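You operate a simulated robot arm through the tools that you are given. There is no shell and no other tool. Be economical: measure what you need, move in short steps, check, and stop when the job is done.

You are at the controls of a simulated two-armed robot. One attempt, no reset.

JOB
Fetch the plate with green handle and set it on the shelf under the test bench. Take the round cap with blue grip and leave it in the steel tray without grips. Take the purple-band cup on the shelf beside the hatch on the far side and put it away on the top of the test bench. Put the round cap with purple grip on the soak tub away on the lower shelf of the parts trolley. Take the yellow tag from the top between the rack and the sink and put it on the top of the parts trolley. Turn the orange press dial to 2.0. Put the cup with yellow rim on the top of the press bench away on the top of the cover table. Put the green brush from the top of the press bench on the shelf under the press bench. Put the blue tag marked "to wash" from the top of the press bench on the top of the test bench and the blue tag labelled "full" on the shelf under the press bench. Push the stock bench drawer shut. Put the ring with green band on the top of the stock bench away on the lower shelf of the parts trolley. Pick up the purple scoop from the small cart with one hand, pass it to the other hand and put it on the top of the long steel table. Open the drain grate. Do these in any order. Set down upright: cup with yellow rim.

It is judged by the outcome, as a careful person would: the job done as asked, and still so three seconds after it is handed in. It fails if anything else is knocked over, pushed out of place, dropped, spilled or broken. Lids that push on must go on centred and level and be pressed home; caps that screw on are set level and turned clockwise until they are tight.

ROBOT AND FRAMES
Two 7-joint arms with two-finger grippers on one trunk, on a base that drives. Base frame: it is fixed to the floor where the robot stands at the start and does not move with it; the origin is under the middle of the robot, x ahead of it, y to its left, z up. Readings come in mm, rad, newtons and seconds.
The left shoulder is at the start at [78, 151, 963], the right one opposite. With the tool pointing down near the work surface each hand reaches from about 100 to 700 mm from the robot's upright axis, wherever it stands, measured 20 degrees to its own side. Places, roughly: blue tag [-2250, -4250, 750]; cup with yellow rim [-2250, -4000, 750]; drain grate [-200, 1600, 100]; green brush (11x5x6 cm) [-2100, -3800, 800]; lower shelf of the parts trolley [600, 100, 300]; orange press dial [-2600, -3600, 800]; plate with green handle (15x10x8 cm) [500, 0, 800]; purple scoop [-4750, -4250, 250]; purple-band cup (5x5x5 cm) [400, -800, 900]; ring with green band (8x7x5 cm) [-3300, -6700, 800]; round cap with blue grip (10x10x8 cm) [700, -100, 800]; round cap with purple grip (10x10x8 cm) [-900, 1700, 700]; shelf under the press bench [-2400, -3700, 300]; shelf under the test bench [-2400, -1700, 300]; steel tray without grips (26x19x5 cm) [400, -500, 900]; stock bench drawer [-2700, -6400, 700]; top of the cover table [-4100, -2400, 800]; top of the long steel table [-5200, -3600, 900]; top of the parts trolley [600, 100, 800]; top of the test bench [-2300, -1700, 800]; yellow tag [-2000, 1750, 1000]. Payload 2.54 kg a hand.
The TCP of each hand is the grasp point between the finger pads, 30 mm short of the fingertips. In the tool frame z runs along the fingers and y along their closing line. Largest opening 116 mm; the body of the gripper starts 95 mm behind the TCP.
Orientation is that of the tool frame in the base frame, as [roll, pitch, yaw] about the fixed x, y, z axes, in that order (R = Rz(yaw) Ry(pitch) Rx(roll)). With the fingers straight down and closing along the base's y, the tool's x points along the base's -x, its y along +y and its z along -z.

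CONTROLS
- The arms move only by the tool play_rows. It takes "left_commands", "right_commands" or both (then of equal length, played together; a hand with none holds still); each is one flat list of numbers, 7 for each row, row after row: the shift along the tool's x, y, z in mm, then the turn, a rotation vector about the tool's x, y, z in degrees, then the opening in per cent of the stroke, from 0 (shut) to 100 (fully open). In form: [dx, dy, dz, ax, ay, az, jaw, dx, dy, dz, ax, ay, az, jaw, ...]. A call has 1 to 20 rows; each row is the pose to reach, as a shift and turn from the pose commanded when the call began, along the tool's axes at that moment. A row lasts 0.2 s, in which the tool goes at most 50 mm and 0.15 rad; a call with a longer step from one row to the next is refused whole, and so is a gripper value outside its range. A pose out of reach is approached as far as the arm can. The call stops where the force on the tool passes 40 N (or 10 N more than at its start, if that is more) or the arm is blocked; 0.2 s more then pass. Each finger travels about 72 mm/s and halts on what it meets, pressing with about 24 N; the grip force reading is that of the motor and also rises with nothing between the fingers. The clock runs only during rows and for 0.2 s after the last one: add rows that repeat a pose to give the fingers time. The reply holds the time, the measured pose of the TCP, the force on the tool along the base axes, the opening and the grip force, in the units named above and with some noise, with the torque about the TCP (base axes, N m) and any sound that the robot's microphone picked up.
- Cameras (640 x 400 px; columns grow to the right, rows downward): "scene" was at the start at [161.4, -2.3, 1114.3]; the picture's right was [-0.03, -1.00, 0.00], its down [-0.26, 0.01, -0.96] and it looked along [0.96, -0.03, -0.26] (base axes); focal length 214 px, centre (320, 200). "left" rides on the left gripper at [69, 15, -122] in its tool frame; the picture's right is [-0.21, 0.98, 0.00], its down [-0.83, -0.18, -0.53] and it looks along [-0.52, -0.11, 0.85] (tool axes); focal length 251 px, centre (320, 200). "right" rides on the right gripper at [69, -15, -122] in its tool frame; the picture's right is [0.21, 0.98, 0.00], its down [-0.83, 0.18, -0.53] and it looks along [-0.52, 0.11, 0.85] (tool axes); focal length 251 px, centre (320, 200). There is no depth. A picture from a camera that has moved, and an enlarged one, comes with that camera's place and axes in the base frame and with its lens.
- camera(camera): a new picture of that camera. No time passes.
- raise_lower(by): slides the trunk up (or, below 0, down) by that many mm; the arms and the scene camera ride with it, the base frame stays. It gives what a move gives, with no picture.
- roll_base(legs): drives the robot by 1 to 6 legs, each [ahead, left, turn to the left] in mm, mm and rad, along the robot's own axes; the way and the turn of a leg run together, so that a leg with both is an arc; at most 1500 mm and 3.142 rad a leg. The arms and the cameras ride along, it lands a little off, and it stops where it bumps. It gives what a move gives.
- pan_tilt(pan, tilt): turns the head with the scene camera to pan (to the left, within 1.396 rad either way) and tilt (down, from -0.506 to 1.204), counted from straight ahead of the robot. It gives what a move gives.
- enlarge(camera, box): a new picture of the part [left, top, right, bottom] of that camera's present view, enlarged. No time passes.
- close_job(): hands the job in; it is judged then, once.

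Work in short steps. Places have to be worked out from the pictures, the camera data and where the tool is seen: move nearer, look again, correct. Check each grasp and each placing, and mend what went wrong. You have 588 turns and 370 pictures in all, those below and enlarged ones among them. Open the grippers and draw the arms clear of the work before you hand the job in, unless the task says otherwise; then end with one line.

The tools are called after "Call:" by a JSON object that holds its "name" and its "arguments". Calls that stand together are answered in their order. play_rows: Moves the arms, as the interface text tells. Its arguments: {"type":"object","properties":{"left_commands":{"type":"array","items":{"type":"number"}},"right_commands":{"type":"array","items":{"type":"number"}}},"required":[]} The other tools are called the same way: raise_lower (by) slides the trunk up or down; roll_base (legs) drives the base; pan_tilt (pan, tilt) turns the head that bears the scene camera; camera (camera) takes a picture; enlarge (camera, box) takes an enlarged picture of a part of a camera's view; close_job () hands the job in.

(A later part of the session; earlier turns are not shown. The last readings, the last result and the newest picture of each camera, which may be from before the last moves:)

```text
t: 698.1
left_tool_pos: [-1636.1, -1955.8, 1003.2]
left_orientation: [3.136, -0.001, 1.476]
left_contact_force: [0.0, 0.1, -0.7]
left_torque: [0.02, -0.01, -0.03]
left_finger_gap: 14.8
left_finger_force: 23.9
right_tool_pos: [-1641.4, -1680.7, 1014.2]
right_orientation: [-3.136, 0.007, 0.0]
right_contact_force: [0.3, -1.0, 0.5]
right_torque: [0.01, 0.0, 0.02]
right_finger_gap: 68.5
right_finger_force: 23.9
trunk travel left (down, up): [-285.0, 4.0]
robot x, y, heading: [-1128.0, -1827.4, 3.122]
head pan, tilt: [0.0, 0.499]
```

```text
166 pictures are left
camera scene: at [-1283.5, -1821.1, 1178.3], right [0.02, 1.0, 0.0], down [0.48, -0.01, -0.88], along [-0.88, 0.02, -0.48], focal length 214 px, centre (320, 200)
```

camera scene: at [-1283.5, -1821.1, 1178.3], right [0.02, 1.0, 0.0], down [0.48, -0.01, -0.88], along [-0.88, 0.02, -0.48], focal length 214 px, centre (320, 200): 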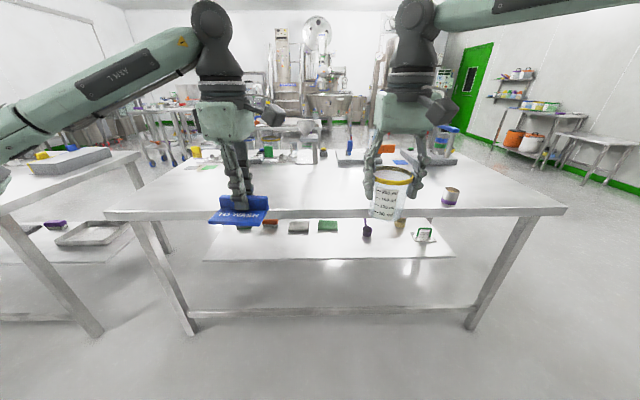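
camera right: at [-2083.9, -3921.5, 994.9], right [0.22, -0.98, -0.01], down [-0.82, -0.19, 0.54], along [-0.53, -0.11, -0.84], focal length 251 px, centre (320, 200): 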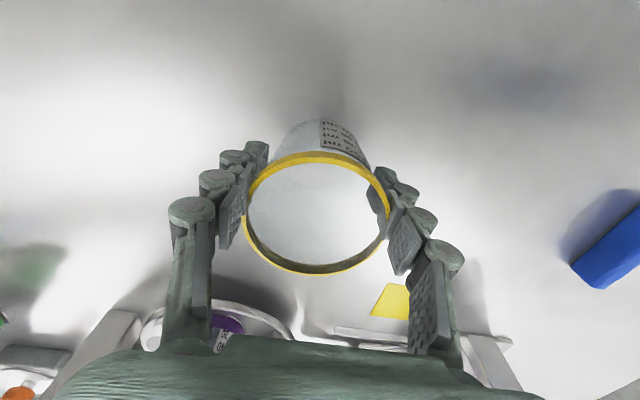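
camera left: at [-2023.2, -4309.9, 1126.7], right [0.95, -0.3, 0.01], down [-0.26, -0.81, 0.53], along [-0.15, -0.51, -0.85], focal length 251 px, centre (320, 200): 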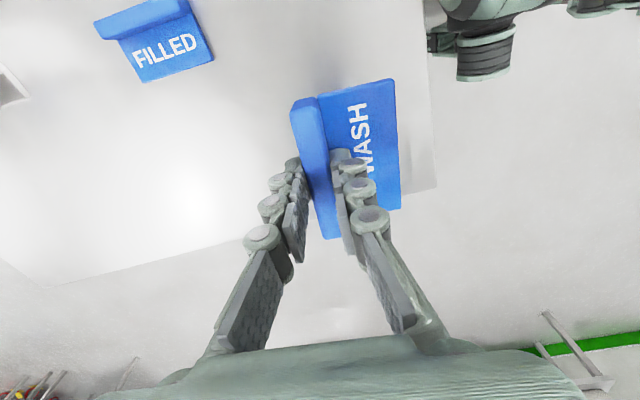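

Test bench is ahead; purple cup and plate in place. Advance 375 and lower the tag.

Call:
{"name": "roll_base", "arguments": {"legs": [[375, 0, 0]]}}

Call:
{"name": "play_rows", "arguments": {"left_commands": [0, 0, 4, 0, 0, 0, 0, 0, 0, 12, 0, 0, 0, 0, 0, 0, 26, 0, 0, 0, 0, 0, 0, 44, 0, 0, 0, 0, 0, 0, 64, 0, 0, 0, 0, 0, 0, 84, 0, 0, 0, 0, 0, 0, 104, 0, 0, 0, 0, 0, 0, 124, 0, 0, 0, 0, 0, 0, 140, 0, 0, 0, 0, 0, 0, 150, 0, 0, 0, 0, 0, 0, 156, 0, 0, 0, 0]}}

Call:
{"name": "camera", "arguments": {"camera": "left"}}

```text
t: 700.5
left_tool_pos: [-2011.0, -1947.8, 1003.4]
left_orientation: [3.135, 0.001, 1.476]
left_contact_force: [-0.3, 0.0, -0.3]
left_torque: [0.01, 0.0, -0.04]
left_finger_gap: 14.7
left_finger_force: 24.6
right_tool_pos: [-2013.9, -1673.6, 1011.5]
right_orientation: [-3.137, 0.006, 0.0]
right_contact_force: [0.3, -1.0, 0.2]
right_torque: [0.0, 0.01, -0.01]
right_finger_gap: 68.3
right_finger_force: 23.1
trunk travel left (down, up): [-285.0, 4.0]
robot x, y, heading: [-1499.0, -1819.1, 3.119]
head pan, tilt: [0.0, 0.499]
```

```text
t: 702.9
left_tool_pos: [-2009.6, -1948.1, 848.0]
left_orientation: [3.137, -0.002, 1.475]
left_contact_force: [0.1, 0.3, 0.2]
left_torque: [-0.01, 0.03, 0.01]
left_finger_gap: 14.9
left_finger_force: 23.6
right_tool_pos: [-2013.2, -1674.0, 1013.1]
right_orientation: [-3.136, 0.006, -0.001]
right_contact_force: [0.1, 0.7, -0.5]
right_torque: [0.06, 0.0, -0.03]
right_finger_gap: 68.4
right_finger_force: 23.6
trunk travel left (down, up): [-285.0, 4.0]
robot x, y, heading: [-1498.9, -1817.5, 3.125]
head pan, tilt: [0.0, 0.499]
```

```text
165 pictures are left
camera left: at [-1988.2, -1879.8, 970.2], right [0.95, -0.31, 0.01], down [-0.26, -0.8, 0.53], along [-0.16, -0.51, -0.85], focal length 251 px, centre (320, 200)
```

left: 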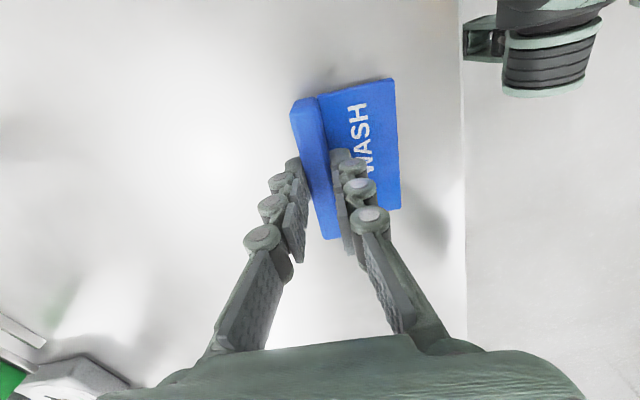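

Call:
{"name": "play_rows", "arguments": {"left_commands": [0, 0, 2, 0, 0, 0, 0, 0, 0, 5, 0, 0, 0, 0, 0, 0, 8, 0, 0, 0, 0, 0, 0, 10, 0, 0, 0, 0]}}

Call:
{"name": "play_rows", "arguments": {"left_commands": [0, 0, 1, 0, 0, 0, 0, 0, 0, 3, 0, 0, 0, 0]}}

```text
t: 703.9
left_tool_pos: [-2008.7, -1947.7, 838.0]
left_orientation: [3.14, 0.0, 1.476]
left_contact_force: [1.0, 0.2, 7.5]
left_torque: [-0.22, -0.04, 0.01]
left_finger_gap: 14.8
left_finger_force: 23.5
right_tool_pos: [-2013.7, -1674.9, 1014.4]
right_orientation: [-3.136, 0.007, 0.0]
right_contact_force: [0.0, 0.0, -0.7]
right_torque: [0.04, -0.03, 0.02]
right_finger_gap: 68.4
right_finger_force: 24.0
trunk travel left (down, up): [-285.0, 4.0]
robot x, y, heading: [-1495.7, -1815.1, 3.112]
head pan, tilt: [0.0, 0.499]
```

```text
t: 704.5
left_tool_pos: [-2010.0, -1946.7, 837.1]
left_orientation: [3.141, -0.001, 1.477]
left_contact_force: [-0.5, -0.7, 22.0]
left_torque: [0.06, -0.03, -0.03]
left_finger_gap: 14.8
left_finger_force: 24.2
right_tool_pos: [-2011.6, -1675.0, 1013.5]
right_orientation: [-3.136, 0.009, 0.001]
right_contact_force: [0.5, 0.4, -1.1]
right_torque: [0.0, 0.02, 0.02]
right_finger_gap: 68.5
right_finger_force: 24.0
trunk travel left (down, up): [-285.0, 4.0]
robot x, y, heading: [-1499.6, -1818.0, 3.118]
head pan, tilt: [0.0, 0.499]
```

Contact. Release and raise; then back away.

Call:
{"name": "play_rows", "arguments": {"left_commands": [0, 0, -2, 0, 0, 0, 12, 0, 0, -2, 0, 0, 0, 25, 0, 0, -2, 0, 0, 0, 32, 0, 0, -18, 0, 0, 0, 32, 0, 0, -50, 0, 0, 0, 32, 0, 0, -90, 0, 0, 0, 32, 0, 0, -130, 0, 0, 0, 60, 0, 0, -170, 0, 0, 0, 100]}}

Call:
{"name": "camera", "arguments": {"camera": "left"}}

Call:
{"name": "roll_base", "arguments": {"legs": [[-370, 0, 0], [0, -1350, 0]]}}

```text
t: 706.3
left_tool_pos: [-2007.9, -1946.8, 1005.4]
left_orientation: [3.136, 0.0, 1.477]
left_contact_force: [0.0, -0.1, 0.2]
left_torque: [-0.05, 0.0, 0.02]
left_finger_gap: 110.3
left_finger_force: 0.1
right_tool_pos: [-2014.3, -1674.0, 1014.2]
right_orientation: [-3.137, 0.008, 0.0]
right_contact_force: [-0.1, 0.7, -0.8]
right_torque: [0.02, -0.02, 0.0]
right_finger_gap: 68.5
right_finger_force: 23.5
trunk travel left (down, up): [-285.0, 4.0]
robot x, y, heading: [-1499.1, -1818.6, 3.122]
head pan, tilt: [0.0, 0.499]
```

```text
164 pictures are left
camera left: at [-1987.8, -1879.5, 1127.5], right [0.95, -0.31, 0.01], down [-0.26, -0.8, 0.53], along [-0.16, -0.51, -0.85], focal length 251 px, centre (320, 200)
```

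left: 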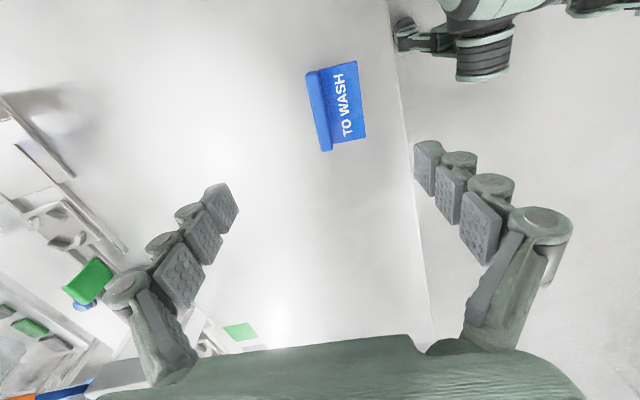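

```text
t: 721.5
left_tool_pos: [-1617.8, -602.5, 1005.0]
left_orientation: [3.136, 0.001, 1.479]
left_contact_force: [1.2, -1.2, 0.3]
left_torque: [0.05, 0.03, -0.04]
left_finger_gap: 116.1
left_finger_force: 0.0
right_tool_pos: [-1621.3, -328.5, 1013.5]
right_orientation: [-3.135, 0.007, 0.002]
right_contact_force: [0.4, -0.2, -0.4]
right_torque: [0.0, -0.01, -0.02]
right_finger_gap: 68.4
right_finger_force: 23.9
trunk travel left (down, up): [-285.0, 4.0]
robot x, y, heading: [-1105.8, -468.9, 3.126]
head pan, tilt: [0.0, 0.499]
```

Tag placed. Now go west along the north side toward the cover table, restoring the left hand's yaw.

Call:
{"name": "play_rows", "arguments": {"left_commands": [0, 10, 0, 0, 0, 8, 100, 0, 20, -5, 0, 0, 16, 100, 0, 30, -10, 0, 0, 24, 100, 0, 40, -15, 0, 0, 32, 100, 0, 50, -20, 0, 0, 40, 100, 0, 60, -25, 0, 0, 48, 100, 0, 70, -30, 0, 0, 56, 100, 0, 80, -35, 0, 0, 64, 100, 0, 90, -40, 0, 0, 72, 100, 0, 100, -45, 0, 0, 80, 100, 0, 100, -45, 0, 0, 84, 100]}}

Call:
{"name": "roll_base", "arguments": {"legs": [[1300, -150, 0], [1200, 0, 0]]}}

Call:
{"name": "pan_tilt", "arguments": {"pan": 0.6, "tilt": 0.3}}

Call:
{"name": "camera", "arguments": {"camera": "scene"}}

```text
t: 723.9
left_tool_pos: [-1518.4, -610.3, 1049.3]
left_orientation: [3.141, -0.007, 0.011]
left_contact_force: [0.3, 0.4, -0.6]
left_torque: [0.01, 0.0, -0.01]
left_finger_gap: 115.9
left_finger_force: 0.0
right_tool_pos: [-1622.4, -328.6, 1013.6]
right_orientation: [-3.137, 0.005, 0.001]
right_contact_force: [-0.3, -0.7, 0.4]
right_torque: [-0.01, 0.02, 0.01]
right_finger_gap: 68.6
right_finger_force: 24.3
trunk travel left (down, up): [-285.0, 4.0]
robot x, y, heading: [-1107.2, -466.4, 3.127]
head pan, tilt: [0.0, 0.499]
```

```text
t: 736.1
left_tool_pos: [-4025.0, -404.6, 1049.0]
left_orientation: [3.142, -0.004, 0.01]
left_contact_force: [-0.3, 0.4, -0.2]
left_torque: [-0.02, -0.03, 0.01]
left_finger_gap: 116.1
left_finger_force: 0.1
right_tool_pos: [-4128.2, -121.4, 1013.3]
right_orientation: [-3.136, 0.008, 0.001]
right_contact_force: [0.3, 0.2, 0.0]
right_torque: [-0.02, 0.03, -0.03]
right_finger_gap: 68.3
right_finger_force: 24.1
trunk travel left (down, up): [-285.0, 4.0]
robot x, y, heading: [-3614.7, -267.1, 3.123]
head pan, tilt: [0.0, 0.499]
```

```text
t: 737.1
left_tool_pos: [-4024.5, -403.8, 1049.9]
left_orientation: [-3.142, -0.005, 0.011]
left_contact_force: [-0.1, 0.4, 0.5]
left_torque: [0.0, -0.02, 0.03]
left_finger_gap: 115.9
left_finger_force: 0.0
right_tool_pos: [-4127.6, -121.4, 1012.4]
right_orientation: [-3.135, 0.006, 0.001]
right_contact_force: [-0.9, -0.2, -0.6]
right_torque: [0.02, -0.03, 0.03]
right_finger_gap: 68.1
right_finger_force: 24.1
trunk travel left (down, up): [-285.0, 4.0]
robot x, y, heading: [-3611.2, -264.4, 3.126]
head pan, tilt: [0.6, 0.3]
```

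```text
163 pictures are left
camera scene: at [-3758.1, -313.9, 1196.6], right [-0.55, 0.84, 0.0], down [0.25, 0.16, -0.96], along [-0.8, -0.52, -0.3], focal length 214 px, centre (320, 200)
```

scene: 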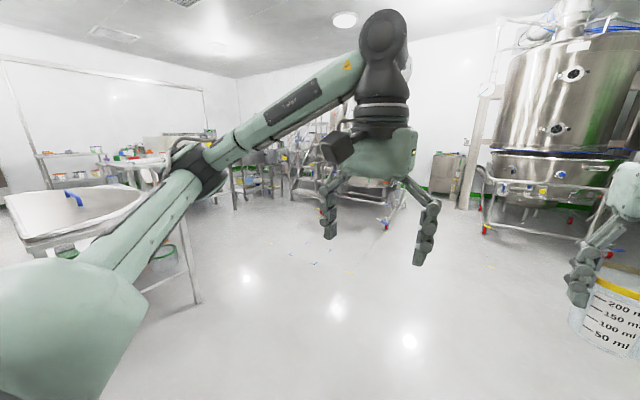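

The table with the white cover (blue handle) to the left should be the cover table. Turn to face it.

Call:
{"name": "roll_base", "arguments": {"legs": [[350, 0, 1.57]]}}

Call:
{"name": "pan_tilt", "arguments": {"pan": 0.0, "tilt": 0.3}}

Call:
{"name": "camera", "arguments": {"camera": "scene"}}

```text
t: 741.5
left_tool_pos: [-3704.9, -896.6, 1049.9]
left_orientation: [-3.141, -0.004, 1.573]
left_contact_force: [0.5, -0.1, 0.6]
left_torque: [0.01, -0.02, -0.01]
left_finger_gap: 115.9
left_finger_force: 0.0
right_tool_pos: [-3987.9, -997.9, 1013.3]
right_orientation: [-3.136, 0.005, 1.563]
right_contact_force: [0.3, 0.4, -0.1]
right_torque: [0.04, -0.01, 0.02]
right_finger_gap: 68.1
right_finger_force: 24.1
trunk travel left (down, up): [-285.0, 4.0]
robot x, y, heading: [-3844.7, -478.8, -1.596]
head pan, tilt: [0.6, 0.3]
cut short: leg 1
```

```text
t: 742.5
left_tool_pos: [-3706.0, -896.4, 1049.7]
left_orientation: [3.141, -0.006, 1.572]
left_contact_force: [-0.3, 0.0, -0.8]
left_torque: [-0.04, -0.01, -0.02]
left_finger_gap: 116.0
left_finger_force: 0.0
right_tool_pos: [-3988.4, -997.0, 1014.3]
right_orientation: [-3.136, 0.007, 1.562]
right_contact_force: [0.4, 0.6, -0.3]
right_torque: [0.04, -0.01, -0.05]
right_finger_gap: 68.1
right_finger_force: 24.4
trunk travel left (down, up): [-285.0, 4.0]
robot x, y, heading: [-3842.6, -478.7, -1.602]
head pan, tilt: [0.0, 0.3]
```

```text
162 pictures are left
camera scene: at [-3845.6, -643.3, 1196.7], right [-1.0, 0.03, 0.0], down [0.01, 0.3, -0.96], along [-0.03, -0.95, -0.3], focal length 214 px, centre (320, 200)
```

scene: 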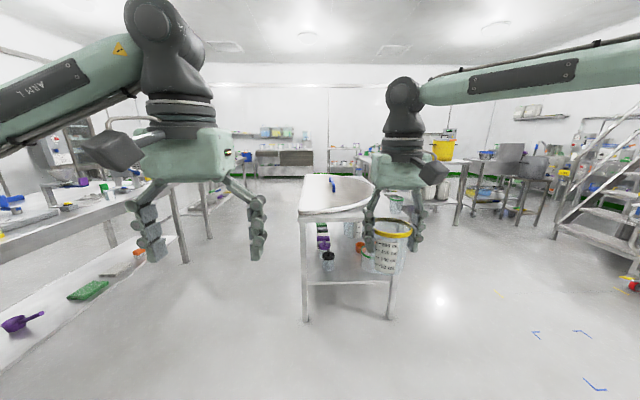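

Cover table ahead (near end y≈-1606, x −3780…−4266). Move closer.

Call:
{"name": "roll_base", "arguments": {"legs": [[500, 120, 0.03]]}}

Call:
{"name": "pan_tilt", "arguments": {"pan": 0.0, "tilt": 0.5}}

Call:
{"name": "camera", "arguments": {"camera": "scene"}}

```text
t: 745.5
left_tool_pos: [-3578.9, -1397.4, 1049.3]
left_orientation: [3.141, -0.003, 1.601]
left_contact_force: [-0.6, -0.2, -0.7]
left_torque: [0.02, -0.04, -0.04]
left_finger_gap: 116.2
left_finger_force: 0.1
right_tool_pos: [-3859.0, -1506.3, 1013.9]
right_orientation: [-3.136, 0.006, 1.592]
right_contact_force: [1.5, -0.6, -0.6]
right_torque: [-0.01, 0.0, 0.01]
right_finger_gap: 68.3
right_finger_force: 23.8
trunk travel left (down, up): [-285.0, 4.0]
robot x, y, heading: [-3729.3, -984.1, -1.57]
head pan, tilt: [0.0, 0.3]
```

```text
t: 746.2
left_tool_pos: [-3579.1, -1396.9, 1049.9]
left_orientation: [3.142, -0.004, 1.602]
left_contact_force: [-0.1, -0.2, 0.0]
left_torque: [0.02, -0.02, 0.0]
left_finger_gap: 116.1
left_finger_force: 0.2
right_tool_pos: [-3859.6, -1506.0, 1014.8]
right_orientation: [-3.136, 0.005, 1.592]
right_contact_force: [0.0, 0.1, -0.8]
right_torque: [-0.02, -0.01, -0.02]
right_finger_gap: 68.3
right_finger_force: 24.3
trunk travel left (down, up): [-285.0, 4.0]
robot x, y, heading: [-3723.9, -986.7, -1.565]
head pan, tilt: [0.0, 0.499]
```

```text
161 pictures are left
camera scene: at [-3726.9, -1145.2, 1178.3], right [-1.0, 0.0, 0.0], down [0.0, 0.48, -0.88], along [0.0, -0.88, -0.48], focal length 214 px, centre (320, 200)
```

scene: 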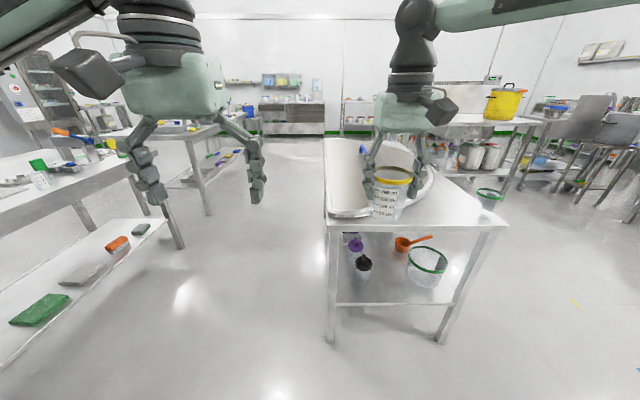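

Call:
{"name": "roll_base", "arguments": {"legs": [[100, -360, 0]]}}

Call:
{"name": "pan_tilt", "arguments": {"pan": 0.0, "tilt": 0.6}}

Call:
{"name": "camera", "arguments": {"camera": "scene"}}

Call:
{"name": "camera", "arguments": {"camera": "left"}}

```text
t: 750.2
left_tool_pos: [-3939.9, -1495.8, 1049.3]
left_orientation: [-3.141, -0.004, 1.604]
left_contact_force: [-0.6, 0.1, 0.0]
left_torque: [-0.01, 0.0, 0.01]
left_finger_gap: 115.9
left_finger_force: 0.0
right_tool_pos: [-4220.2, -1605.3, 1012.4]
right_orientation: [-3.136, 0.009, 1.591]
right_contact_force: [0.1, 0.8, -1.1]
right_torque: [-0.01, -0.01, 0.03]
right_finger_gap: 68.2
right_finger_force: 23.9
trunk travel left (down, up): [-285.0, 4.0]
robot x, y, heading: [-4088.1, -1085.5, -1.566]
head pan, tilt: [0.0, 0.499]
```

```text
t: 750.9
left_tool_pos: [-3939.9, -1495.0, 1049.5]
left_orientation: [3.141, -0.005, 1.6]
left_contact_force: [0.0, -0.3, 0.2]
left_torque: [0.0, -0.03, 0.02]
left_finger_gap: 116.0
left_finger_force: 0.1
right_tool_pos: [-4219.5, -1604.2, 1013.2]
right_orientation: [-3.137, 0.005, 1.59]
right_contact_force: [0.0, -0.2, 0.0]
right_torque: [-0.03, -0.02, 0.03]
right_finger_gap: 68.3
right_finger_force: 24.3
trunk travel left (down, up): [-285.0, 4.0]
robot x, y, heading: [-4086.9, -1087.7, -1.57]
head pan, tilt: [0.0, 0.6]
```

```text
160 pictures are left
camera scene: at [-4087.6, -1241.4, 1169.2], right [-1.0, 0.0, 0.0], down [0.0, 0.56, -0.83], along [0.0, -0.83, -0.56], focal length 214 px, centre (320, 200)
```

scene: 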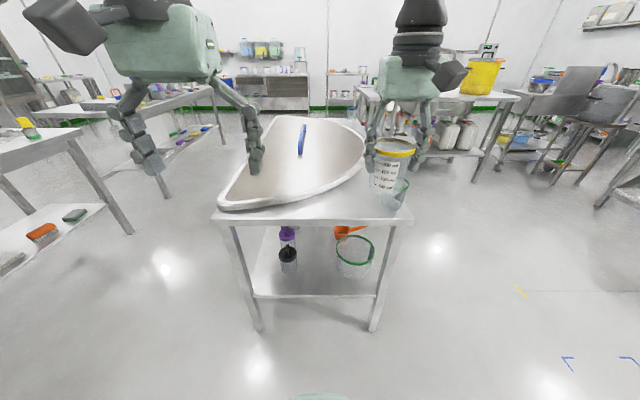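

```text
159 pictures are left
camera left: at [-3926.3, -1426.4, 1173.5], right [0.98, -0.18, 0.0], down [-0.16, -0.83, 0.53], along [-0.1, -0.52, -0.85], focal length 251 px, centre (320, 200)
```

left: 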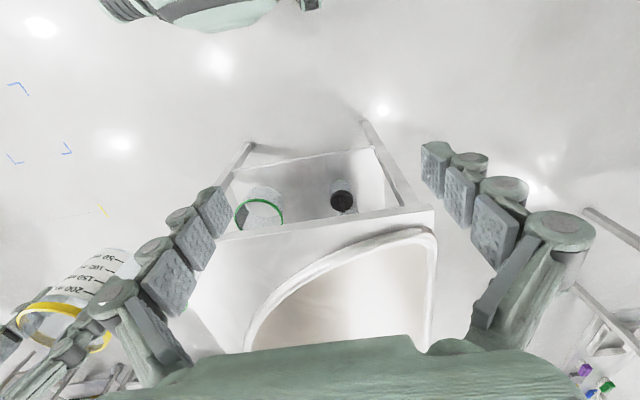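

Call:
{"name": "roll_base", "arguments": {"legs": [[0, -180, 0]]}}

Call:
{"name": "pan_tilt", "arguments": {"pan": 0.1, "tilt": 0.6}}

Call:
{"name": "enlarge", "arguments": {"camera": "scene", "box": [150, 100, 450, 288]}}

Call:
{"name": "camera", "arguments": {"camera": "left"}}

```text
t: 753.3
left_tool_pos: [-4119.5, -1494.7, 1049.6]
left_orientation: [-3.141, -0.004, 1.601]
left_contact_force: [-0.3, 0.0, 0.0]
left_torque: [-0.02, -0.03, -0.02]
left_finger_gap: 116.0
left_finger_force: 0.1
right_tool_pos: [-4398.2, -1604.9, 1013.7]
right_orientation: [-3.136, 0.007, 1.593]
right_contact_force: [0.6, 0.4, -1.3]
right_torque: [0.01, -0.05, 0.0]
right_finger_gap: 67.7
right_finger_force: 23.9
trunk travel left (down, up): [-285.0, 4.0]
robot x, y, heading: [-4265.4, -1084.8, -1.57]
head pan, tilt: [0.0, 0.6]
```

```text
t: 753.9
left_tool_pos: [-4119.8, -1495.8, 1049.9]
left_orientation: [-3.141, -0.006, 1.603]
left_contact_force: [0.6, 0.3, 0.5]
left_torque: [0.0, 0.01, 0.0]
left_finger_gap: 116.1
left_finger_force: 0.1
right_tool_pos: [-4398.6, -1604.0, 1012.7]
right_orientation: [-3.137, 0.007, 1.593]
right_contact_force: [-0.2, -0.2, -0.9]
right_torque: [0.01, -0.02, 0.01]
right_finger_gap: 68.4
right_finger_force: 23.8
trunk travel left (down, up): [-285.0, 4.0]
robot x, y, heading: [-4264.3, -1084.7, -1.569]
head pan, tilt: [0.099, 0.6]
```

```text
2.13 times, centred on (300, 194) of scene
camera zoom: at [-4258.0, -1241.0, 1169.2], right [-0.99, -0.1, 0.0], down [-0.06, 0.56, -0.83], along [0.08, -0.82, -0.56], focal length 456 px, centre (363, 213)
```

zoom: 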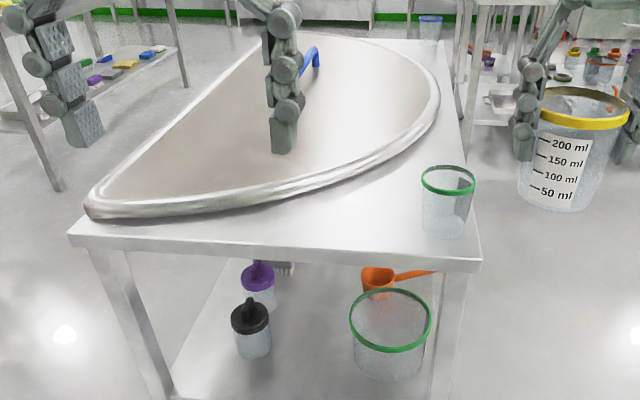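

```text
157 pictures are left
camera left: at [-4105.2, -1426.3, 1173.5], right [0.98, -0.18, 0.0], down [-0.15, -0.83, 0.53], along [-0.1, -0.52, -0.85], focal length 251 px, centre (320, 200)
```

left: 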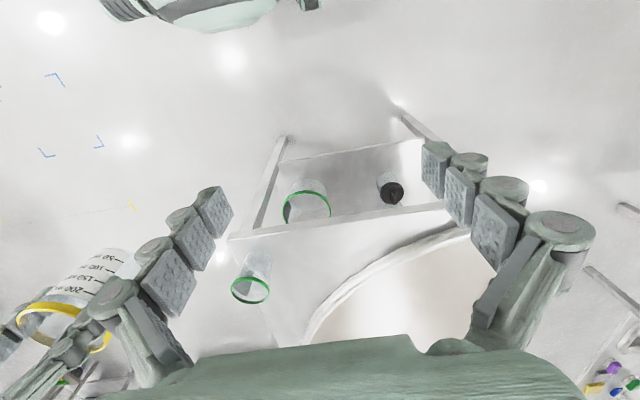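

Free area between the half-round cover and the green-rim cup: target ≈(-4192,-1772). Move the base accordingly.

Call:
{"name": "roll_base", "arguments": {"legs": [[165, 206, 0]]}}

Call:
{"name": "pan_tilt", "arguments": {"pan": -0.2, "tilt": 0.7}}

Call:
{"name": "camera", "arguments": {"camera": "scene"}}

Call:
{"name": "camera", "arguments": {"camera": "right"}}

```text
t: 756.5
left_tool_pos: [-3915.2, -1660.3, 1049.7]
left_orientation: [3.141, -0.006, 1.6]
left_contact_force: [0.1, -0.2, 0.1]
left_torque: [-0.03, -0.04, -0.01]
left_finger_gap: 116.1
left_finger_force: 0.0
right_tool_pos: [-4197.0, -1769.0, 1012.6]
right_orientation: [-3.136, 0.006, 1.59]
right_contact_force: [-0.7, 0.5, -0.7]
right_torque: [0.0, 0.01, 0.03]
right_finger_gap: 68.0
right_finger_force: 23.9
trunk travel left (down, up): [-285.0, 4.0]
robot x, y, heading: [-4062.6, -1251.6, -1.573]
head pan, tilt: [0.099, 0.6]
```

```text
t: 757.3
left_tool_pos: [-3916.5, -1660.4, 1049.4]
left_orientation: [-3.141, -0.005, 1.6]
left_contact_force: [-1.4, -0.6, 0.4]
left_torque: [0.0, 0.01, -0.01]
left_finger_gap: 116.1
left_finger_force: 0.0
right_tool_pos: [-4196.7, -1769.6, 1013.2]
right_orientation: [-3.136, 0.008, 1.591]
right_contact_force: [0.2, 0.0, -0.7]
right_torque: [0.05, 0.0, -0.01]
right_finger_gap: 68.0
right_finger_force: 23.9
trunk travel left (down, up): [-285.0, 4.0]
robot x, y, heading: [-4062.0, -1250.1, -1.57]
head pan, tilt: [-0.201, 0.7]
```

```text
156 pictures are left
camera scene: at [-4080.9, -1401.1, 1160.6], right [-0.98, 0.2, 0.0], down [0.13, 0.63, -0.77], along [-0.15, -0.75, -0.64], focal length 214 px, centre (320, 200)
```

scene: 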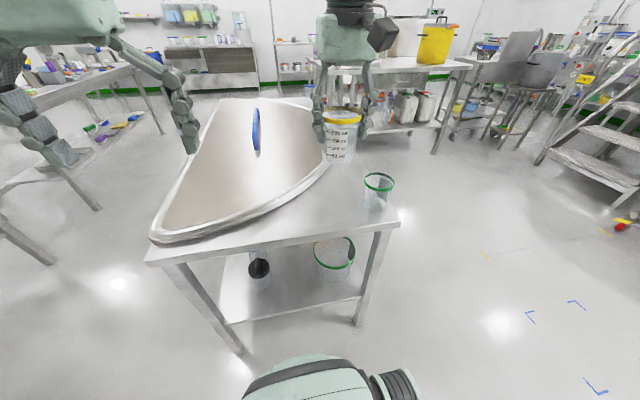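

```text
155 pictures are left
camera right: at [-4213.7, -1699.5, 1136.1], right [0.97, 0.23, -0.01], down [0.2, -0.82, 0.54], along [0.12, -0.52, -0.84], focal length 251 px, centre (320, 200)
```

right: 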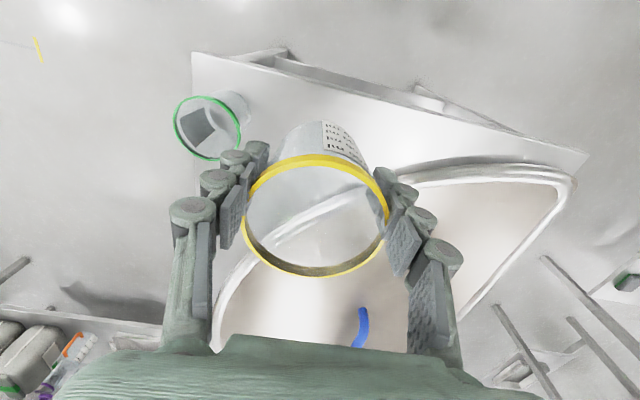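

Re-triangulating, the table top is nearer z≈735 and its front edge y≈-1755, so I move 76 mm further in.

Call:
{"name": "roll_base", "arguments": {"legs": [[76, 10, 0]]}}

Call:
{"name": "play_rows", "arguments": {"right_commands": [0, 0, 2, 0, 0, 0, 52, 0, 0, 6, 0, 0, 0, 52, 0, 0, 13, 0, 0, 0, 52, 0, 0, 22, 0, 0, 0, 52, 0, 0, 34, 0, 0, 0, 52, 0, 0, 48, 0, 0, 0, 52, 0, 0, 62, 0, 0, 0, 52, 0, 0, 76, 0, 0, 0, 52, 0, 0, 90, 0, 0, 0, 52, 0, 0, 104, 0, 0, 0, 52, 0, 0, 114, 0, 0, 0, 52, 0, 0, 120, 0, 0, 0, 52]}}

Call:
{"name": "camera", "arguments": {"camera": "right"}}

Call:
{"name": "camera", "arguments": {"camera": "scene"}}

```text
t: 758.4
left_tool_pos: [-3906.9, -1736.8, 1049.0]
left_orientation: [-3.141, -0.003, 1.602]
left_contact_force: [0.1, -0.4, -0.6]
left_torque: [0.02, 0.0, 0.02]
left_finger_gap: 116.0
left_finger_force: 0.1
right_tool_pos: [-4187.1, -1844.4, 1014.1]
right_orientation: [-3.136, 0.005, 1.589]
right_contact_force: [-0.5, -0.2, 0.0]
right_torque: [0.05, 0.0, 0.0]
right_finger_gap: 68.3
right_finger_force: 24.1
trunk travel left (down, up): [-285.0, 4.0]
robot x, y, heading: [-4049.9, -1324.5, -1.569]
head pan, tilt: [-0.201, 0.7]
```

```text
t: 761.0
left_tool_pos: [-3907.2, -1736.7, 1050.3]
left_orientation: [3.141, -0.006, 1.599]
left_contact_force: [-0.3, 0.6, -0.2]
left_torque: [0.02, -0.01, 0.0]
left_finger_gap: 116.3
left_finger_force: 0.0
right_tool_pos: [-4187.5, -1846.3, 894.3]
right_orientation: [-3.136, 0.007, 1.59]
right_contact_force: [1.1, -0.3, -0.3]
right_torque: [0.0, 0.02, 0.0]
right_finger_gap: 68.2
right_finger_force: 24.2
trunk travel left (down, up): [-285.0, 4.0]
robot x, y, heading: [-4053.7, -1322.7, -1.572]
head pan, tilt: [-0.201, 0.7]
```

```text
154 pictures are left
camera right: at [-4204.6, -1776.2, 1015.7], right [0.97, 0.23, -0.01], down [0.2, -0.82, 0.54], along [0.12, -0.52, -0.84], focal length 251 px, centre (320, 200)
```

right: 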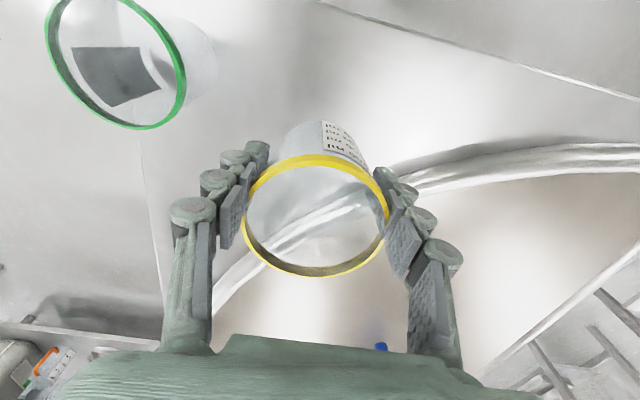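

```text
153 pictures are left
camera scene: at [-4071.1, -1476.8, 1160.5], right [-0.98, 0.2, 0.0], down [0.13, 0.63, -0.76], along [-0.15, -0.75, -0.64], focal length 214 px, centre (320, 200)
```

scene: 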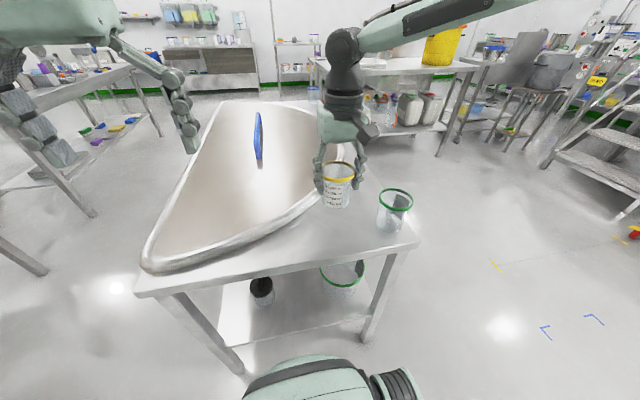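

Clear of the cover and the green cup. Continue lowering.

Call:
{"name": "play_rows", "arguments": {"right_commands": [0, 0, 2, 0, 0, 0, 52, 0, 0, 6, 0, 0, 0, 52, 0, 0, 13, 0, 0, 0, 52, 0, 0, 22, 0, 0, 0, 52, 0, 0, 32, 0, 0, 0, 52, 0, 0, 42, 0, 0, 0, 52, 0, 0, 50, 0, 0, 0, 52, 0, 0, 55, 0, 0, 0, 52]}}

Call:
{"name": "camera", "arguments": {"camera": "scene"}}

```text
t: 762.8
left_tool_pos: [-3906.6, -1736.6, 1050.7]
left_orientation: [-3.141, -0.006, 1.6]
left_contact_force: [-0.1, 0.6, 0.3]
left_torque: [-0.01, -0.01, 0.02]
left_finger_gap: 116.2
left_finger_force: 0.0
right_tool_pos: [-4188.3, -1845.7, 839.0]
right_orientation: [-3.137, 0.007, 1.591]
right_contact_force: [0.1, 0.8, -0.4]
right_torque: [0.03, 0.0, -0.01]
right_finger_gap: 68.7
right_finger_force: 24.3
trunk travel left (down, up): [-285.0, 4.0]
robot x, y, heading: [-4055.2, -1323.2, -1.567]
head pan, tilt: [-0.201, 0.7]
```

```text
152 pictures are left
camera scene: at [-4071.1, -1476.8, 1160.5], right [-0.98, 0.2, 0.0], down [0.13, 0.63, -0.76], along [-0.15, -0.75, -0.64], focal length 214 px, centre (320, 200)
```

scene: 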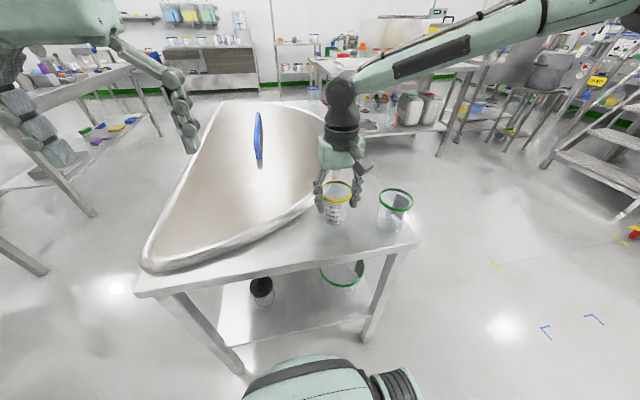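

Call:
{"name": "play_rows", "arguments": {"right_commands": [0, 0, 2, 0, 0, 0, 52, 0, 0, 5, 0, 0, 0, 52, 0, 0, 8, 0, 0, 0, 52, 0, 0, 11, 0, 0, 0, 52, 0, 0, 13, 0, 0, 0, 52]}}

Call:
{"name": "play_rows", "arguments": {"right_commands": [0, 0, 2, 0, 0, 0, 52, 0, 0, 4, 0, 0, 0, 52, 0, 0, 6, 0, 0, 0, 52]}}

Call:
{"name": "enlarge", "arguments": {"camera": "scene", "box": [270, 150, 430, 260]}}

```text
t: 764.0
left_tool_pos: [-3907.0, -1736.4, 1048.8]
left_orientation: [-3.14, -0.007, 1.6]
left_contact_force: [-0.5, -0.1, -0.1]
left_torque: [0.0, -0.01, 0.01]
left_finger_gap: 115.8
left_finger_force: 0.0
right_tool_pos: [-4187.4, -1845.7, 826.6]
right_orientation: [-3.138, 0.008, 1.591]
right_contact_force: [0.0, -0.3, -0.7]
right_torque: [-0.01, 0.0, -0.01]
right_finger_gap: 68.4
right_finger_force: 23.6
trunk travel left (down, up): [-285.0, 4.0]
robot x, y, heading: [-4053.9, -1324.9, -1.571]
head pan, tilt: [-0.201, 0.7]
```

```text
t: 764.8
left_tool_pos: [-3906.2, -1735.2, 1051.4]
left_orientation: [-3.14, -0.003, 1.6]
left_contact_force: [-0.5, -0.2, -0.3]
left_torque: [0.02, 0.04, -0.01]
left_finger_gap: 116.0
left_finger_force: 0.1
right_tool_pos: [-4188.5, -1845.6, 821.2]
right_orientation: [-3.136, 0.012, 1.588]
right_contact_force: [-2.9, 1.8, 10.7]
right_torque: [0.03, 0.01, 0.03]
right_finger_gap: 68.4
right_finger_force: 23.7
trunk travel left (down, up): [-285.0, 4.0]
robot x, y, heading: [-4049.9, -1324.7, -1.576]
head pan, tilt: [-0.201, 0.7]
```

```text
3.64 times, centred on (350, 205) of scene
camera zoom: at [-4071.1, -1475.8, 1161.0], right [-0.98, 0.2, 0.0], down [0.13, 0.63, -0.77], along [-0.15, -0.75, -0.64], focal length 780 px, centre (211, 182)
```

zoom: 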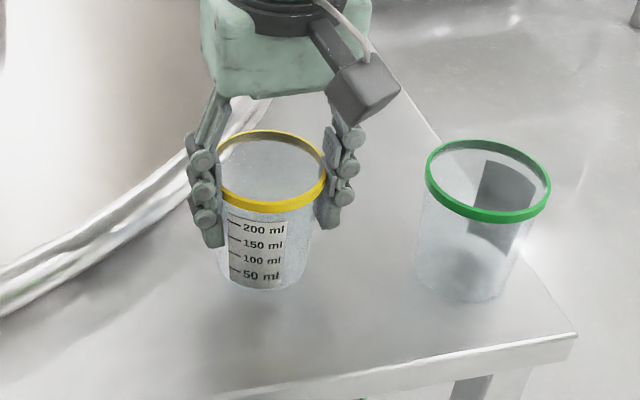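

Contact. Release slowly.

Call:
{"name": "play_rows", "arguments": {"right_commands": [0, 0, -1, 0, 0, 0, 56, 0, 0, -1, 0, 0, 0, 60, 0, 0, -1, 0, 0, 0, 66, 0, 0, -1, 0, 0, 0, 74, 0, 0, -1, 0, 0, 0, 82, 0, 0, -1, 0, 0, 0, 90, 0, 0, -1, 0, 0, 0, 90, 0, 0, -15, 0, 0, 0, 90, 0, 0, -45, 0, 0, 0, 90, 0, 0, -85, 0, 0, 0, 90, 0, 0, -130, 0, 0, 0, 100, 0, 0, -170, 0, 0, 0, 100]}}

Call:
{"name": "enlarge", "arguments": {"camera": "scene", "box": [230, 130, 450, 280]}}

```text
t: 767.4
left_tool_pos: [-3907.5, -1735.9, 1050.9]
left_orientation: [3.142, -0.005, 1.599]
left_contact_force: [-0.4, -0.5, 0.1]
left_torque: [-0.02, -0.03, -0.01]
left_finger_gap: 115.8
left_finger_force: 0.1
right_tool_pos: [-4187.5, -1844.8, 991.0]
right_orientation: [-3.137, 0.006, 1.59]
right_contact_force: [-0.2, -0.7, 0.5]
right_torque: [-0.01, 0.0, -0.01]
right_finger_gap: 116.2
right_finger_force: 0.1
trunk travel left (down, up): [-285.0, 4.0]
robot x, y, heading: [-4055.7, -1327.4, -1.572]
head pan, tilt: [-0.201, 0.7]
```

```text
2.67 times, centred on (340, 205) of scene
camera zoom: at [-4071.0, -1476.5, 1160.6], right [-0.98, 0.2, 0.0], down [0.13, 0.63, -0.77], along [-0.15, -0.75, -0.64], focal length 572 px, centre (267, 187)
```

zoom: 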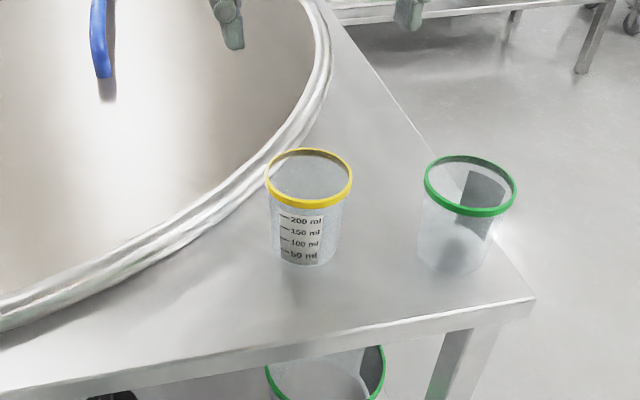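

Cup stands upright on the cover table. Next: the press dial, from the west side of the press bench. Drive through the aisle between the tables.

Call:
{"name": "roll_base", "arguments": {"legs": [[-330, 0, 0], [0, 850, 0], [1200, 0, 0], [900, 0, 0]]}}

Call:
{"name": "pan_tilt", "arguments": {"pan": 0.6, "tilt": 0.35}}

Call:
{"name": "camera", "arguments": {"camera": "scene"}}

```text
t: 787.7
left_tool_pos: [-3071.4, -3520.3, 1050.2]
left_orientation: [-3.142, -0.006, 1.597]
left_contact_force: [-0.6, -0.1, -0.4]
left_torque: [-0.01, 0.01, -0.02]
left_finger_gap: 116.0
left_finger_force: 0.1
right_tool_pos: [-3352.3, -3627.0, 990.2]
right_orientation: [-3.137, 0.007, 1.587]
right_contact_force: [0.3, 0.4, 0.2]
right_torque: [-0.02, -0.02, -0.02]
right_finger_gap: 116.0
right_finger_force: 0.0
trunk travel left (down, up): [-285.0, 4.0]
robot x, y, heading: [-3216.6, -3105.5, -1.573]
head pan, tilt: [-0.201, 0.7]
```

```text
t: 788.8
left_tool_pos: [-3070.9, -3520.1, 1049.9]
left_orientation: [-3.141, -0.005, 1.596]
left_contact_force: [-1.3, -0.6, 0.6]
left_torque: [0.0, -0.03, 0.0]
left_finger_gap: 116.1
left_finger_force: 0.1
right_tool_pos: [-3351.2, -3626.2, 990.1]
right_orientation: [-3.138, 0.007, 1.587]
right_contact_force: [0.3, 1.1, 0.0]
right_torque: [0.0, 0.01, -0.01]
right_finger_gap: 115.8
right_finger_force: 0.1
trunk travel left (down, up): [-285.0, 4.0]
robot x, y, heading: [-3215.4, -3108.2, -1.576]
head pan, tilt: [0.6, 0.351]
```

```text
149 pictures are left
camera scene: at [-3165.4, -3253.6, 1191.9], right [-0.83, -0.56, 0.0], down [-0.19, 0.28, -0.94], along [0.53, -0.78, -0.34], focal length 214 px, centre (320, 200)
```

scene: 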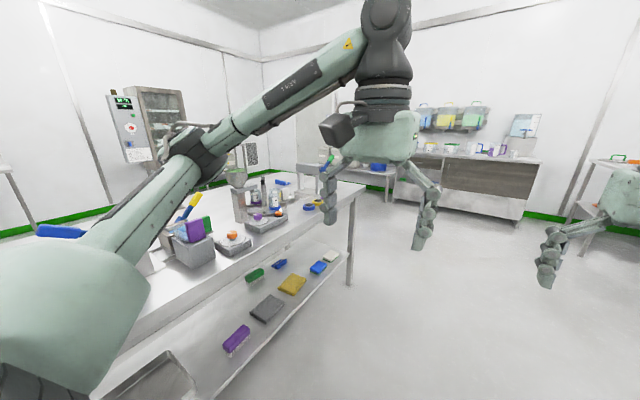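

An orange knob is visible on the bench's west side. Move alongside and turn to face it.

Call:
{"name": "roll_base", "arguments": {"legs": [[480, 0, 0], [0, 0, 1.573]]}}

Call:
{"name": "pan_tilt", "arguments": {"pan": 0.0, "tilt": 0.5}}

Call:
{"name": "camera", "arguments": {"camera": "scene"}}

```text
t: 795.6
left_tool_pos: [-2810.9, -3441.3, 1049.8]
left_orientation: [3.141, -0.005, -3.109]
left_contact_force: [0.1, -0.1, 0.6]
left_torque: [0.01, -0.01, -0.01]
left_finger_gap: 116.3
left_finger_force: 0.1
right_tool_pos: [-2700.6, -3721.5, 988.9]
right_orientation: [-3.136, 0.007, -3.12]
right_contact_force: [0.6, 0.8, -0.4]
right_torque: [0.02, 0.0, -0.02]
right_finger_gap: 116.4
right_finger_force: 0.1
trunk travel left (down, up): [-285.0, 4.0]
robot x, y, heading: [-3219.9, -3588.6, 0.001]
head pan, tilt: [0.6, 0.351]
```

```text
t: 796.6
left_tool_pos: [-2809.6, -3441.4, 1049.1]
left_orientation: [3.141, -0.006, -3.107]
left_contact_force: [-0.3, 0.0, -0.5]
left_torque: [-0.01, -0.01, 0.02]
left_finger_gap: 116.2
left_finger_force: 0.1
right_tool_pos: [-2701.2, -3720.8, 990.0]
right_orientation: [-3.138, 0.007, -3.119]
right_contact_force: [-0.5, -0.1, -0.3]
right_torque: [-0.01, -0.03, 0.02]
right_finger_gap: 116.2
right_finger_force: 0.0
trunk travel left (down, up): [-285.0, 4.0]
robot x, y, heading: [-3220.7, -3592.2, 0.0]
head pan, tilt: [0.0, 0.499]
```

```text
148 pictures are left
camera scene: at [-3061.4, -3589.0, 1178.3], right [0.0, -1.0, 0.0], down [-0.48, 0.0, -0.88], along [0.88, 0.0, -0.48], focal length 214 px, centre (320, 200)
```

scene: 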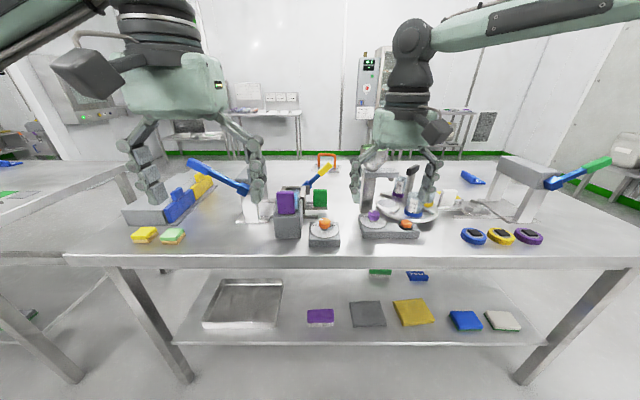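

Call:
{"name": "enlarge", "arguments": {"camera": "scene", "box": [260, 180, 440, 260]}}

Call:
{"name": "enlarge", "arguments": {"camera": "scene", "box": [300, 210, 350, 255]}}

```text
3.56 times, centred on (350, 220) of scene
camera zoom: at [-3061.4, -3589.0, 1178.3], right [0.0, -1.0, 0.0], down [-0.48, 0.0, -0.88], along [0.88, 0.0, -0.48], focal length 763 px, centre (213, 129)
```

zoom: 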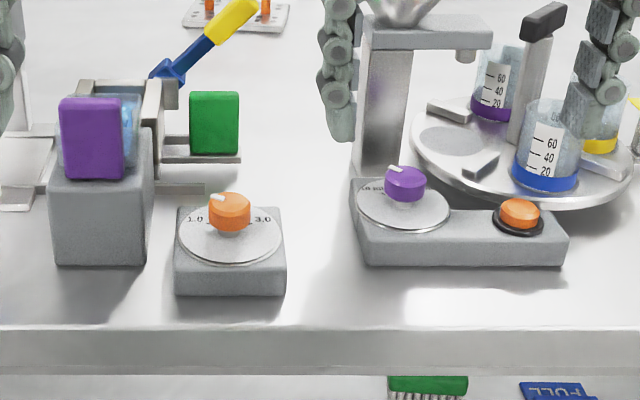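

```text
8.89 times, centred on (325, 232) of scene
camera zoom: at [-3061.4, -3589.0, 1178.3], right [0.0, -1.0, 0.0], down [-0.48, 0.0, -0.88], along [0.88, 0.0, -0.48], focal length 1906 px, centre (276, -89)
```

zoom: 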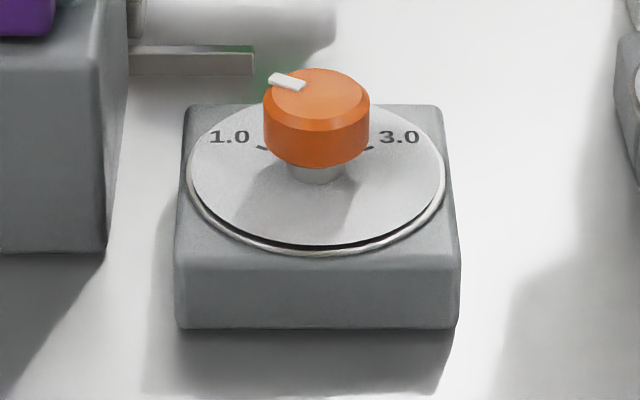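

The dial: 1.0 left, 3.0 right, pointer near 1.0; knob ≈(-2621,-3601), z≈880. Position the base and look from above with the right hand's camera.

Call:
{"name": "roll_base", "arguments": {"legs": [[90, 90, 0]]}}

Call:
{"name": "play_rows", "arguments": {"right_commands": [10, 10, 0, 0, 0, -0.6, 100, 20, 25, 0, 0, 0, -1.2, 100]}}

Call:
{"name": "camera", "arguments": {"camera": "right"}}

```text
t: 798.2
left_tool_pos: [-2722.7, -3351.8, 1049.2]
left_orientation: [-3.141, -0.006, -3.109]
left_contact_force: [-0.8, -0.2, 0.4]
left_torque: [-0.02, 0.02, -0.01]
left_finger_gap: 116.1
left_finger_force: 0.0
right_tool_pos: [-2612.8, -3631.9, 988.5]
right_orientation: [-3.136, 0.008, -3.118]
right_contact_force: [0.5, 0.1, -0.1]
right_torque: [-0.04, 0.0, 0.04]
right_finger_gap: 116.0
right_finger_force: 0.1
trunk travel left (down, up): [-285.0, 4.0]
robot x, y, heading: [-3129.6, -3502.4, 0.001]
head pan, tilt: [0.0, 0.499]
```

```text
t: 798.8
left_tool_pos: [-2722.5, -3352.2, 1049.5]
left_orientation: [-3.14, -0.003, -3.109]
left_contact_force: [0.3, -0.2, 0.5]
left_torque: [-0.02, 0.0, -0.01]
left_finger_gap: 115.8
left_finger_force: 0.1
right_tool_pos: [-2633.8, -3607.7, 990.0]
right_orientation: [-3.135, 0.007, -3.098]
right_contact_force: [-1.3, -0.2, 0.0]
right_torque: [-0.01, -0.03, 0.01]
right_finger_gap: 116.0
right_finger_force: 0.1
trunk travel left (down, up): [-285.0, 4.0]
robot x, y, heading: [-3131.9, -3501.5, -0.0]
head pan, tilt: [0.0, 0.499]
```

```text
145 pictures are left
camera right: at [-2703.6, -3624.4, 1111.8], right [-0.26, 0.97, -0.01], down [0.81, 0.22, 0.54], along [0.52, 0.13, -0.84], focal length 251 px, centre (320, 200)
```

right: 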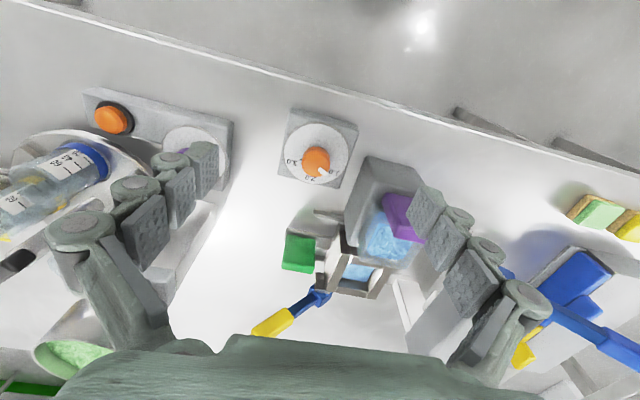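

Call:
{"name": "enlarge", "arguments": {"camera": "right", "box": [270, 100, 370, 200]}}

```text
4.00 times, centred on (320, 150) of right
camera zoom: at [-2703.6, -3624.4, 1111.8], right [-0.26, 0.97, -0.01], down [0.81, 0.22, 0.54], along [0.52, 0.13, -0.84], focal length 1006 px, centre (320, 400)
```

zoom: 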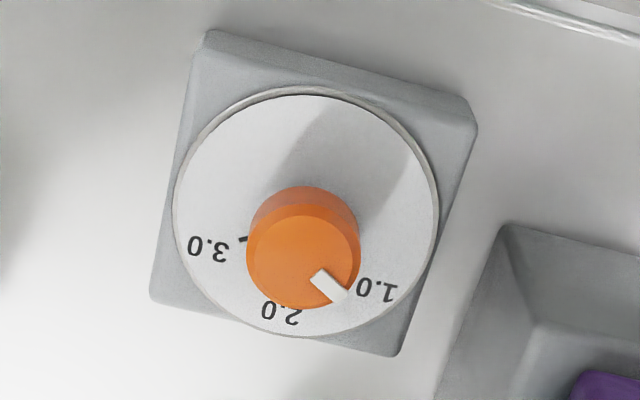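

Labels: 1.0 at +57°, 2.0 straight away from me (+x), 3.0 at −57°; the pointer is at 1.0 (~56°). I need to turn the knob 56° clockwise. Centre ≈(-2595,-3602), knob top ≈863. I pre-rotate the hand 35° for clearance and go above it.

Call:
{"name": "play_rows", "arguments": {"right_commands": [-8, 1, 0, 0, 0, 7, 80, -16, 2, 5, 0, 0, 14, 70, -24, 3, 15, 0, 0, 21, 60, -32, 4, 25, 0, 0, 28, 55, -39, 4, 40, 0, 0, 35, 55, -39, 4, 45, 0, 0, 35, 55]}}

Call:
{"name": "camera", "arguments": {"camera": "right"}}

Call:
{"name": "enlarge", "arguments": {"camera": "scene", "box": [240, 150, 400, 270]}}

```text
t: 800.2
left_tool_pos: [-2721.9, -3350.8, 1049.2]
left_orientation: [3.142, -0.003, -3.108]
left_contact_force: [0.6, 0.0, -0.6]
left_torque: [0.0, 0.01, 0.0]
left_finger_gap: 116.0
left_finger_force: 0.1
right_tool_pos: [-2594.1, -3601.1, 945.8]
right_orientation: [-3.141, 0.007, 2.572]
right_contact_force: [-0.2, 0.4, -0.6]
right_torque: [-0.01, -0.04, -0.05]
right_finger_gap: 63.9
right_finger_force: 0.0
trunk travel left (down, up): [-285.0, 4.0]
robot x, y, heading: [-3131.1, -3501.9, 0.005]
head pan, tilt: [0.0, 0.499]
```

```text
143 pictures are left
camera right: at [-2662.3, -3576.1, 1066.9], right [0.35, 0.94, 0.0], down [0.79, -0.29, 0.54], along [0.51, -0.19, -0.84], focal length 251 px, centre (320, 200)
```

right: 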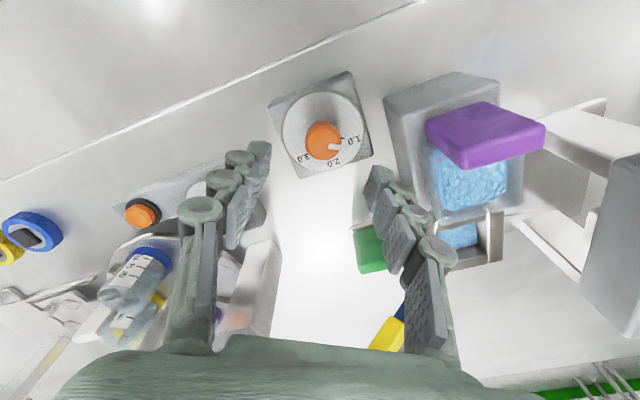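

```text
3.33 times, centred on (320, 210) of scene
camera zoom: at [-2972.9, -3499.2, 1178.3], right [0.0, -1.0, 0.0], down [-0.48, 0.0, -0.88], along [0.88, 0.0, -0.48], focal length 715 px, centre (320, 167)
```

zoom: 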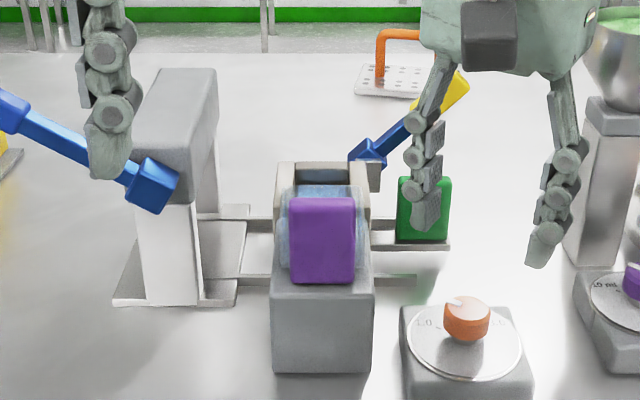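

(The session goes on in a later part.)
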